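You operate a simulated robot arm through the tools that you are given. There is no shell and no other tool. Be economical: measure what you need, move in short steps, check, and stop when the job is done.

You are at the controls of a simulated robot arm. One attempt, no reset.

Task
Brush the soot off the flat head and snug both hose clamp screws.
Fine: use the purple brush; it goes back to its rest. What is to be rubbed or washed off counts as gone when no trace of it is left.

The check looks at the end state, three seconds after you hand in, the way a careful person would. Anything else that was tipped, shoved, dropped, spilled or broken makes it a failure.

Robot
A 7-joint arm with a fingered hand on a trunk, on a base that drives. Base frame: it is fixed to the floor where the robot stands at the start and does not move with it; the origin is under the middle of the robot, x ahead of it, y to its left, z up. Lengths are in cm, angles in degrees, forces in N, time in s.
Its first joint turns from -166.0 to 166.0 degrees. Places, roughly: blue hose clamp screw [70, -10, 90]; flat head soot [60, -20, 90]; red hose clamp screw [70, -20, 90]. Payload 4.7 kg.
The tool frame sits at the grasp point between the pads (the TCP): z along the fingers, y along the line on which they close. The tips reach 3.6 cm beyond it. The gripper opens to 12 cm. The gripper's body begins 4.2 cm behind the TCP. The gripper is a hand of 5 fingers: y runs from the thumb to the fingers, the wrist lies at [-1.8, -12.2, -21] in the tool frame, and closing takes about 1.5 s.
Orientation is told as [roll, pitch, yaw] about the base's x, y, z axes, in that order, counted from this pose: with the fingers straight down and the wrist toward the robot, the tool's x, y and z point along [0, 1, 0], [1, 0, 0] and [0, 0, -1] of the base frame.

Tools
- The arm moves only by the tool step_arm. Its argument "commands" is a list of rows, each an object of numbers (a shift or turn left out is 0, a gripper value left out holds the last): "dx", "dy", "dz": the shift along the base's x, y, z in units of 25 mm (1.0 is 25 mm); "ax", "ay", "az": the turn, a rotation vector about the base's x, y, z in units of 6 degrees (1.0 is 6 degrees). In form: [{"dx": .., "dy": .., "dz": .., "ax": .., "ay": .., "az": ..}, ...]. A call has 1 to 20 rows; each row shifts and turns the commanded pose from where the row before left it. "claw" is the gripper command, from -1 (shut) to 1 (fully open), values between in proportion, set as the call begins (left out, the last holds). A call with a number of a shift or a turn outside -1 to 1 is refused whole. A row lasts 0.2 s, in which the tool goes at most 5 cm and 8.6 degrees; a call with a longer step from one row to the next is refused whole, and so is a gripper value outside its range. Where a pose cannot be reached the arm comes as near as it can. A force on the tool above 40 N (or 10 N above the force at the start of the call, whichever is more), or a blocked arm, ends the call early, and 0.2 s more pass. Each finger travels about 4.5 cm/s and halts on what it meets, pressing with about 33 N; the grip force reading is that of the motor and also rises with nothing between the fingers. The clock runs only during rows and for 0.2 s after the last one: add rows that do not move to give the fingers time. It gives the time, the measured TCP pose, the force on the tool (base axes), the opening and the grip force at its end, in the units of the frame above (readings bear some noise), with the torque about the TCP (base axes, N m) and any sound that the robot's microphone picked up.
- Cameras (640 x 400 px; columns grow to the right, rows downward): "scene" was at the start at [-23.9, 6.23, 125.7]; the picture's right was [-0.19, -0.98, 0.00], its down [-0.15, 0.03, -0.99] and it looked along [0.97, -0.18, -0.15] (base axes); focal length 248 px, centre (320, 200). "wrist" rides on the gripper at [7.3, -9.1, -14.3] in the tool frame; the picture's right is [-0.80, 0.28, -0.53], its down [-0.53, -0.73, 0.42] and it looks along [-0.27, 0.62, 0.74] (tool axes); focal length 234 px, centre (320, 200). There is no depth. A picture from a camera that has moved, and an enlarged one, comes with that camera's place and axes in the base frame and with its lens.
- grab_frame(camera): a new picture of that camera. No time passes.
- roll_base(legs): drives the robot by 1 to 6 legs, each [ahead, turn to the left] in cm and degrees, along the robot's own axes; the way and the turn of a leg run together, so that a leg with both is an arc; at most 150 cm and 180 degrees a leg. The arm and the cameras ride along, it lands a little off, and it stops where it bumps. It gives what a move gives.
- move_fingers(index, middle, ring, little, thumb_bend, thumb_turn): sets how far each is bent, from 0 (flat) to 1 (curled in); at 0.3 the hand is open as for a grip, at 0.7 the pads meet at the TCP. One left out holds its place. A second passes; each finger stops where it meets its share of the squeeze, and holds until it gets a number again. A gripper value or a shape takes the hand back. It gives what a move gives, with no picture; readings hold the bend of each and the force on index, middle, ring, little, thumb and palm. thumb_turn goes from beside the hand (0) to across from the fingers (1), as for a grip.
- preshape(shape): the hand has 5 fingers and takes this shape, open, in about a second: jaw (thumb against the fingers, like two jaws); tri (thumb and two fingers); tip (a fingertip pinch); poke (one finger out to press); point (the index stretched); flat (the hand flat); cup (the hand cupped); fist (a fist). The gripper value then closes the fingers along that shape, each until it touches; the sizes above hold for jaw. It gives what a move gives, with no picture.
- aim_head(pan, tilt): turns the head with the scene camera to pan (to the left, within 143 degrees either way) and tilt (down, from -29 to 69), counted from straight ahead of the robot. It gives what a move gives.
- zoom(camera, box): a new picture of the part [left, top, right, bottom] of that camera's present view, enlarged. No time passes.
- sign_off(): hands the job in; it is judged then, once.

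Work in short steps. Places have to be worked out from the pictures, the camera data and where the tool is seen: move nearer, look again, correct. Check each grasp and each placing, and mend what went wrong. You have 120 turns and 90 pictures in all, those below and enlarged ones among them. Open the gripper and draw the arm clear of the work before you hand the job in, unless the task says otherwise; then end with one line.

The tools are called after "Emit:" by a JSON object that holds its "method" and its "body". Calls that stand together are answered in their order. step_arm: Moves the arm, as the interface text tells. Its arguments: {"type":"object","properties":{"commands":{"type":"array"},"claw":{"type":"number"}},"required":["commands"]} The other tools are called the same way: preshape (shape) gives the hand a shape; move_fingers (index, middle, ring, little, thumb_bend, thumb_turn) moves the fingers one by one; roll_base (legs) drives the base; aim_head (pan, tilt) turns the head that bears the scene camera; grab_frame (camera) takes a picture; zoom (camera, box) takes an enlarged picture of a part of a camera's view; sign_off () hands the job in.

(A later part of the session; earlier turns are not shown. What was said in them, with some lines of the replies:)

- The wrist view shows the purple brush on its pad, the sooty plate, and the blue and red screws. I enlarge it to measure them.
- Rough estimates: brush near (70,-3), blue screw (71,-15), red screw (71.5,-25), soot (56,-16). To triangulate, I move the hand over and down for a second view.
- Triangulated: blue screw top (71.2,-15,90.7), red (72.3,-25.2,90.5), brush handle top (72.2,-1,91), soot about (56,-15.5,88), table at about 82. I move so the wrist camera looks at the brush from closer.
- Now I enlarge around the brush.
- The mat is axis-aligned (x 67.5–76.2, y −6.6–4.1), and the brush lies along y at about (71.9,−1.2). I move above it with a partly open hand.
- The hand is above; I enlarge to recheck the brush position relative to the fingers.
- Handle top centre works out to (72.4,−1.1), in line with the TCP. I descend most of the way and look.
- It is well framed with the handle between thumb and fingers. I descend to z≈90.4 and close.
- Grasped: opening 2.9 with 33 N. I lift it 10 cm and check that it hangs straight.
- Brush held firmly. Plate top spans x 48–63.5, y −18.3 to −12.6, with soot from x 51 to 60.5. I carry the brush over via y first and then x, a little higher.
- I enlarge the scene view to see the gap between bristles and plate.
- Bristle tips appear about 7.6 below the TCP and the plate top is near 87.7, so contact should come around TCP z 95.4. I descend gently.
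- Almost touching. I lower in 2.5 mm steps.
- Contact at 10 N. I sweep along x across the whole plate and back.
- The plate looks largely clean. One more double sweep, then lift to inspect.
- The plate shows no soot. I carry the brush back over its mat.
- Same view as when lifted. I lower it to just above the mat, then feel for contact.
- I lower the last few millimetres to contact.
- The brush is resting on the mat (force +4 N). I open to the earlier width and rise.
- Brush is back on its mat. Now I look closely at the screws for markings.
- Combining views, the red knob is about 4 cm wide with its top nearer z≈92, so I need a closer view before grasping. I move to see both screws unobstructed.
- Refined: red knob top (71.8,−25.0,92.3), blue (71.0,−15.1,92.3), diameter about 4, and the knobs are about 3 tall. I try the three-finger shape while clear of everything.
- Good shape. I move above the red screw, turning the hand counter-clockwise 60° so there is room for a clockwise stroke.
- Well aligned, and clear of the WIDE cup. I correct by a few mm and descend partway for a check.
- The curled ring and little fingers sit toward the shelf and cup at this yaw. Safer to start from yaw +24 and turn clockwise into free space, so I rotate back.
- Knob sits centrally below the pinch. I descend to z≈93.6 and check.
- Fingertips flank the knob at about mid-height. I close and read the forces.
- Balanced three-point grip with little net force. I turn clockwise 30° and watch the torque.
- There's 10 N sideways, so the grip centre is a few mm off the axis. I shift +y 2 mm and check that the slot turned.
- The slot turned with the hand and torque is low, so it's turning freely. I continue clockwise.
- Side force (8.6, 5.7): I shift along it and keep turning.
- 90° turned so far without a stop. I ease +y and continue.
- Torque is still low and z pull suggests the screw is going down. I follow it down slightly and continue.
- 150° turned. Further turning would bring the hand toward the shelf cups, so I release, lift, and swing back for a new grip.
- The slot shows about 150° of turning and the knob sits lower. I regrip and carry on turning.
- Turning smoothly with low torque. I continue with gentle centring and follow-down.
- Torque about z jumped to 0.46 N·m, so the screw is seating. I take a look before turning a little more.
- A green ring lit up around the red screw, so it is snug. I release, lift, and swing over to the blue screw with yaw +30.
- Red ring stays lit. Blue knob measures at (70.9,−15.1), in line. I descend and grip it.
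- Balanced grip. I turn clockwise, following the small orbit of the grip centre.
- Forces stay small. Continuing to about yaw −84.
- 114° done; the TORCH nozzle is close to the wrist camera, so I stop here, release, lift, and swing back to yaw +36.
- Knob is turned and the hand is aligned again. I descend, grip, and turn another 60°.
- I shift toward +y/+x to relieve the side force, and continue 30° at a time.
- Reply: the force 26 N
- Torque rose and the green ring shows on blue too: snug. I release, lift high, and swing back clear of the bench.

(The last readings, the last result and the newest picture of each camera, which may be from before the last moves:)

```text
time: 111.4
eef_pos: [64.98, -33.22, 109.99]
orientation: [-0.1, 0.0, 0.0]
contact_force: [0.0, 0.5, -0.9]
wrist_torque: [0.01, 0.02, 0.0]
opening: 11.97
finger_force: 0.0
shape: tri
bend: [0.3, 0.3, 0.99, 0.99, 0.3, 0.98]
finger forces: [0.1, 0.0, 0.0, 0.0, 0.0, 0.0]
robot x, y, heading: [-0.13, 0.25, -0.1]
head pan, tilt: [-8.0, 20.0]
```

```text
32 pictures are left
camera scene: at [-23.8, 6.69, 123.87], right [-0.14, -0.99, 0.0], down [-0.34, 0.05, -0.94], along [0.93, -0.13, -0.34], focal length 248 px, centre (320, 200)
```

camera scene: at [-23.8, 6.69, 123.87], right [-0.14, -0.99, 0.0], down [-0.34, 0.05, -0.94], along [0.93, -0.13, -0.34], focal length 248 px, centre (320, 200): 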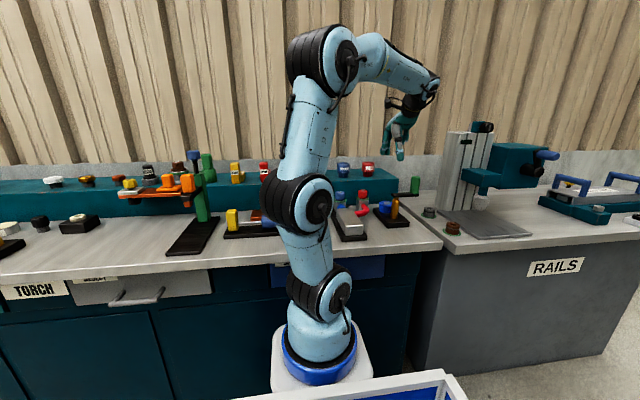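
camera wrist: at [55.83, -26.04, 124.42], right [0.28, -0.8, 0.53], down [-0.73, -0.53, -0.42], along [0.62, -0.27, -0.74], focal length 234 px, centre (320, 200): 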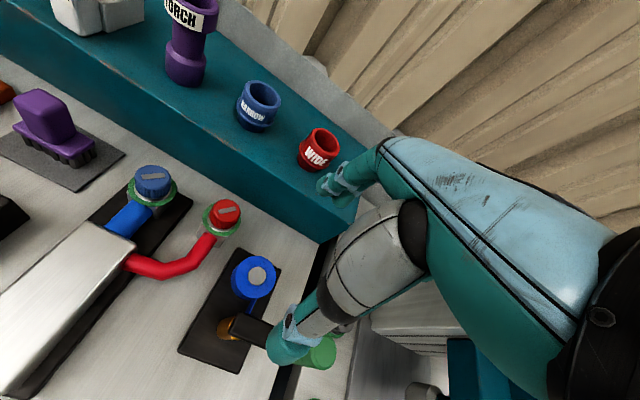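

Both rings are green. I return to about the starting pose and inspect the whole plate for traces.

Emit:
{"method": "step_arm", "body": {"commands": [{"dz": 0.8, "dx": -0.5}, {"dz": 0.8, "dx": -0.5}, {"dz": 0.8, "dx": -0.6}, {"dz": 0.8, "dx": -0.6}, {"dy": -0.8, "dx": -0.6, "dz": 0.8}, {"dy": -0.8}, {"dy": -0.6}, {}]}}

Emit:
{"method": "zoom", "body": {"camera": "wrist", "box": [0, 140, 240, 320]}}

Emit:
{"method": "zoom", "body": {"camera": "scene", "box": [320, 180, 390, 245]}}

```text
time: 113.2
eef_pos: [58.06, -38.74, 120.01]
orientation: [-0.1, 0.1, 0.0]
contact_force: [-0.1, 0.0, -0.3]
wrist_torque: [0.0, -0.05, -0.01]
opening: 11.94
finger_force: 0.0
shape: tri
bend: [0.3, 0.3, 0.99, 0.99, 0.3, 0.98]
finger forces: [0.1, 0.0, 0.0, 0.0, 0.0, 0.0]
robot x, y, heading: [0.15, 0.28, 0.4]
head pan, tilt: [-8.0, 20.0]
```

```text
2.22 times, centred on (120, 230) of wrist
camera zoom: at [48.78, -31.64, 134.28], right [0.28, -0.8, 0.53], down [-0.73, -0.53, -0.42], along [0.62, -0.27, -0.74], focal length 520 px, centre (764, 133)
```

zoom: 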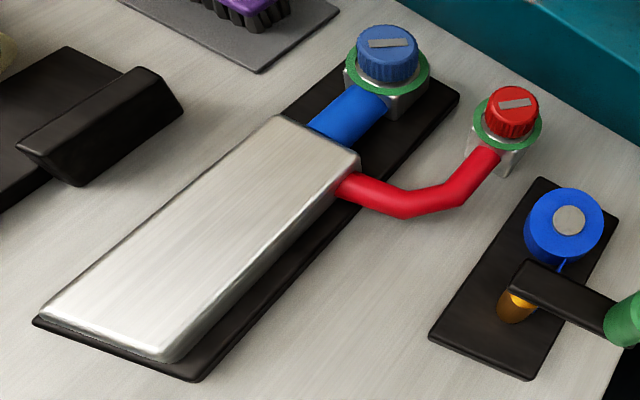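

```text
6.15 times, centred on (355, 212) of scene
camera zoom: at [-23.8, 6.69, 123.87], right [-0.14, -0.99, 0.0], down [-0.34, 0.05, -0.94], along [0.93, -0.13, -0.34], focal length 1523 px, centre (105, 123)
```

zoom: 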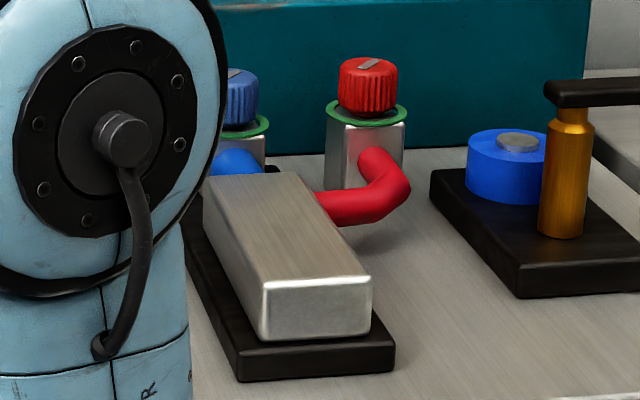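

The plate is spotless, both screws show green, the brush is on its rest, and the arm is clear. Handing in.

Emit:
{"method": "sign_off", "body": {}}

```text
The job is handed in.
```

The flat head shows no soot in the final pictures, both hose clamp screws are snug (each shows its green ring), and the purple brush is back on its rest.
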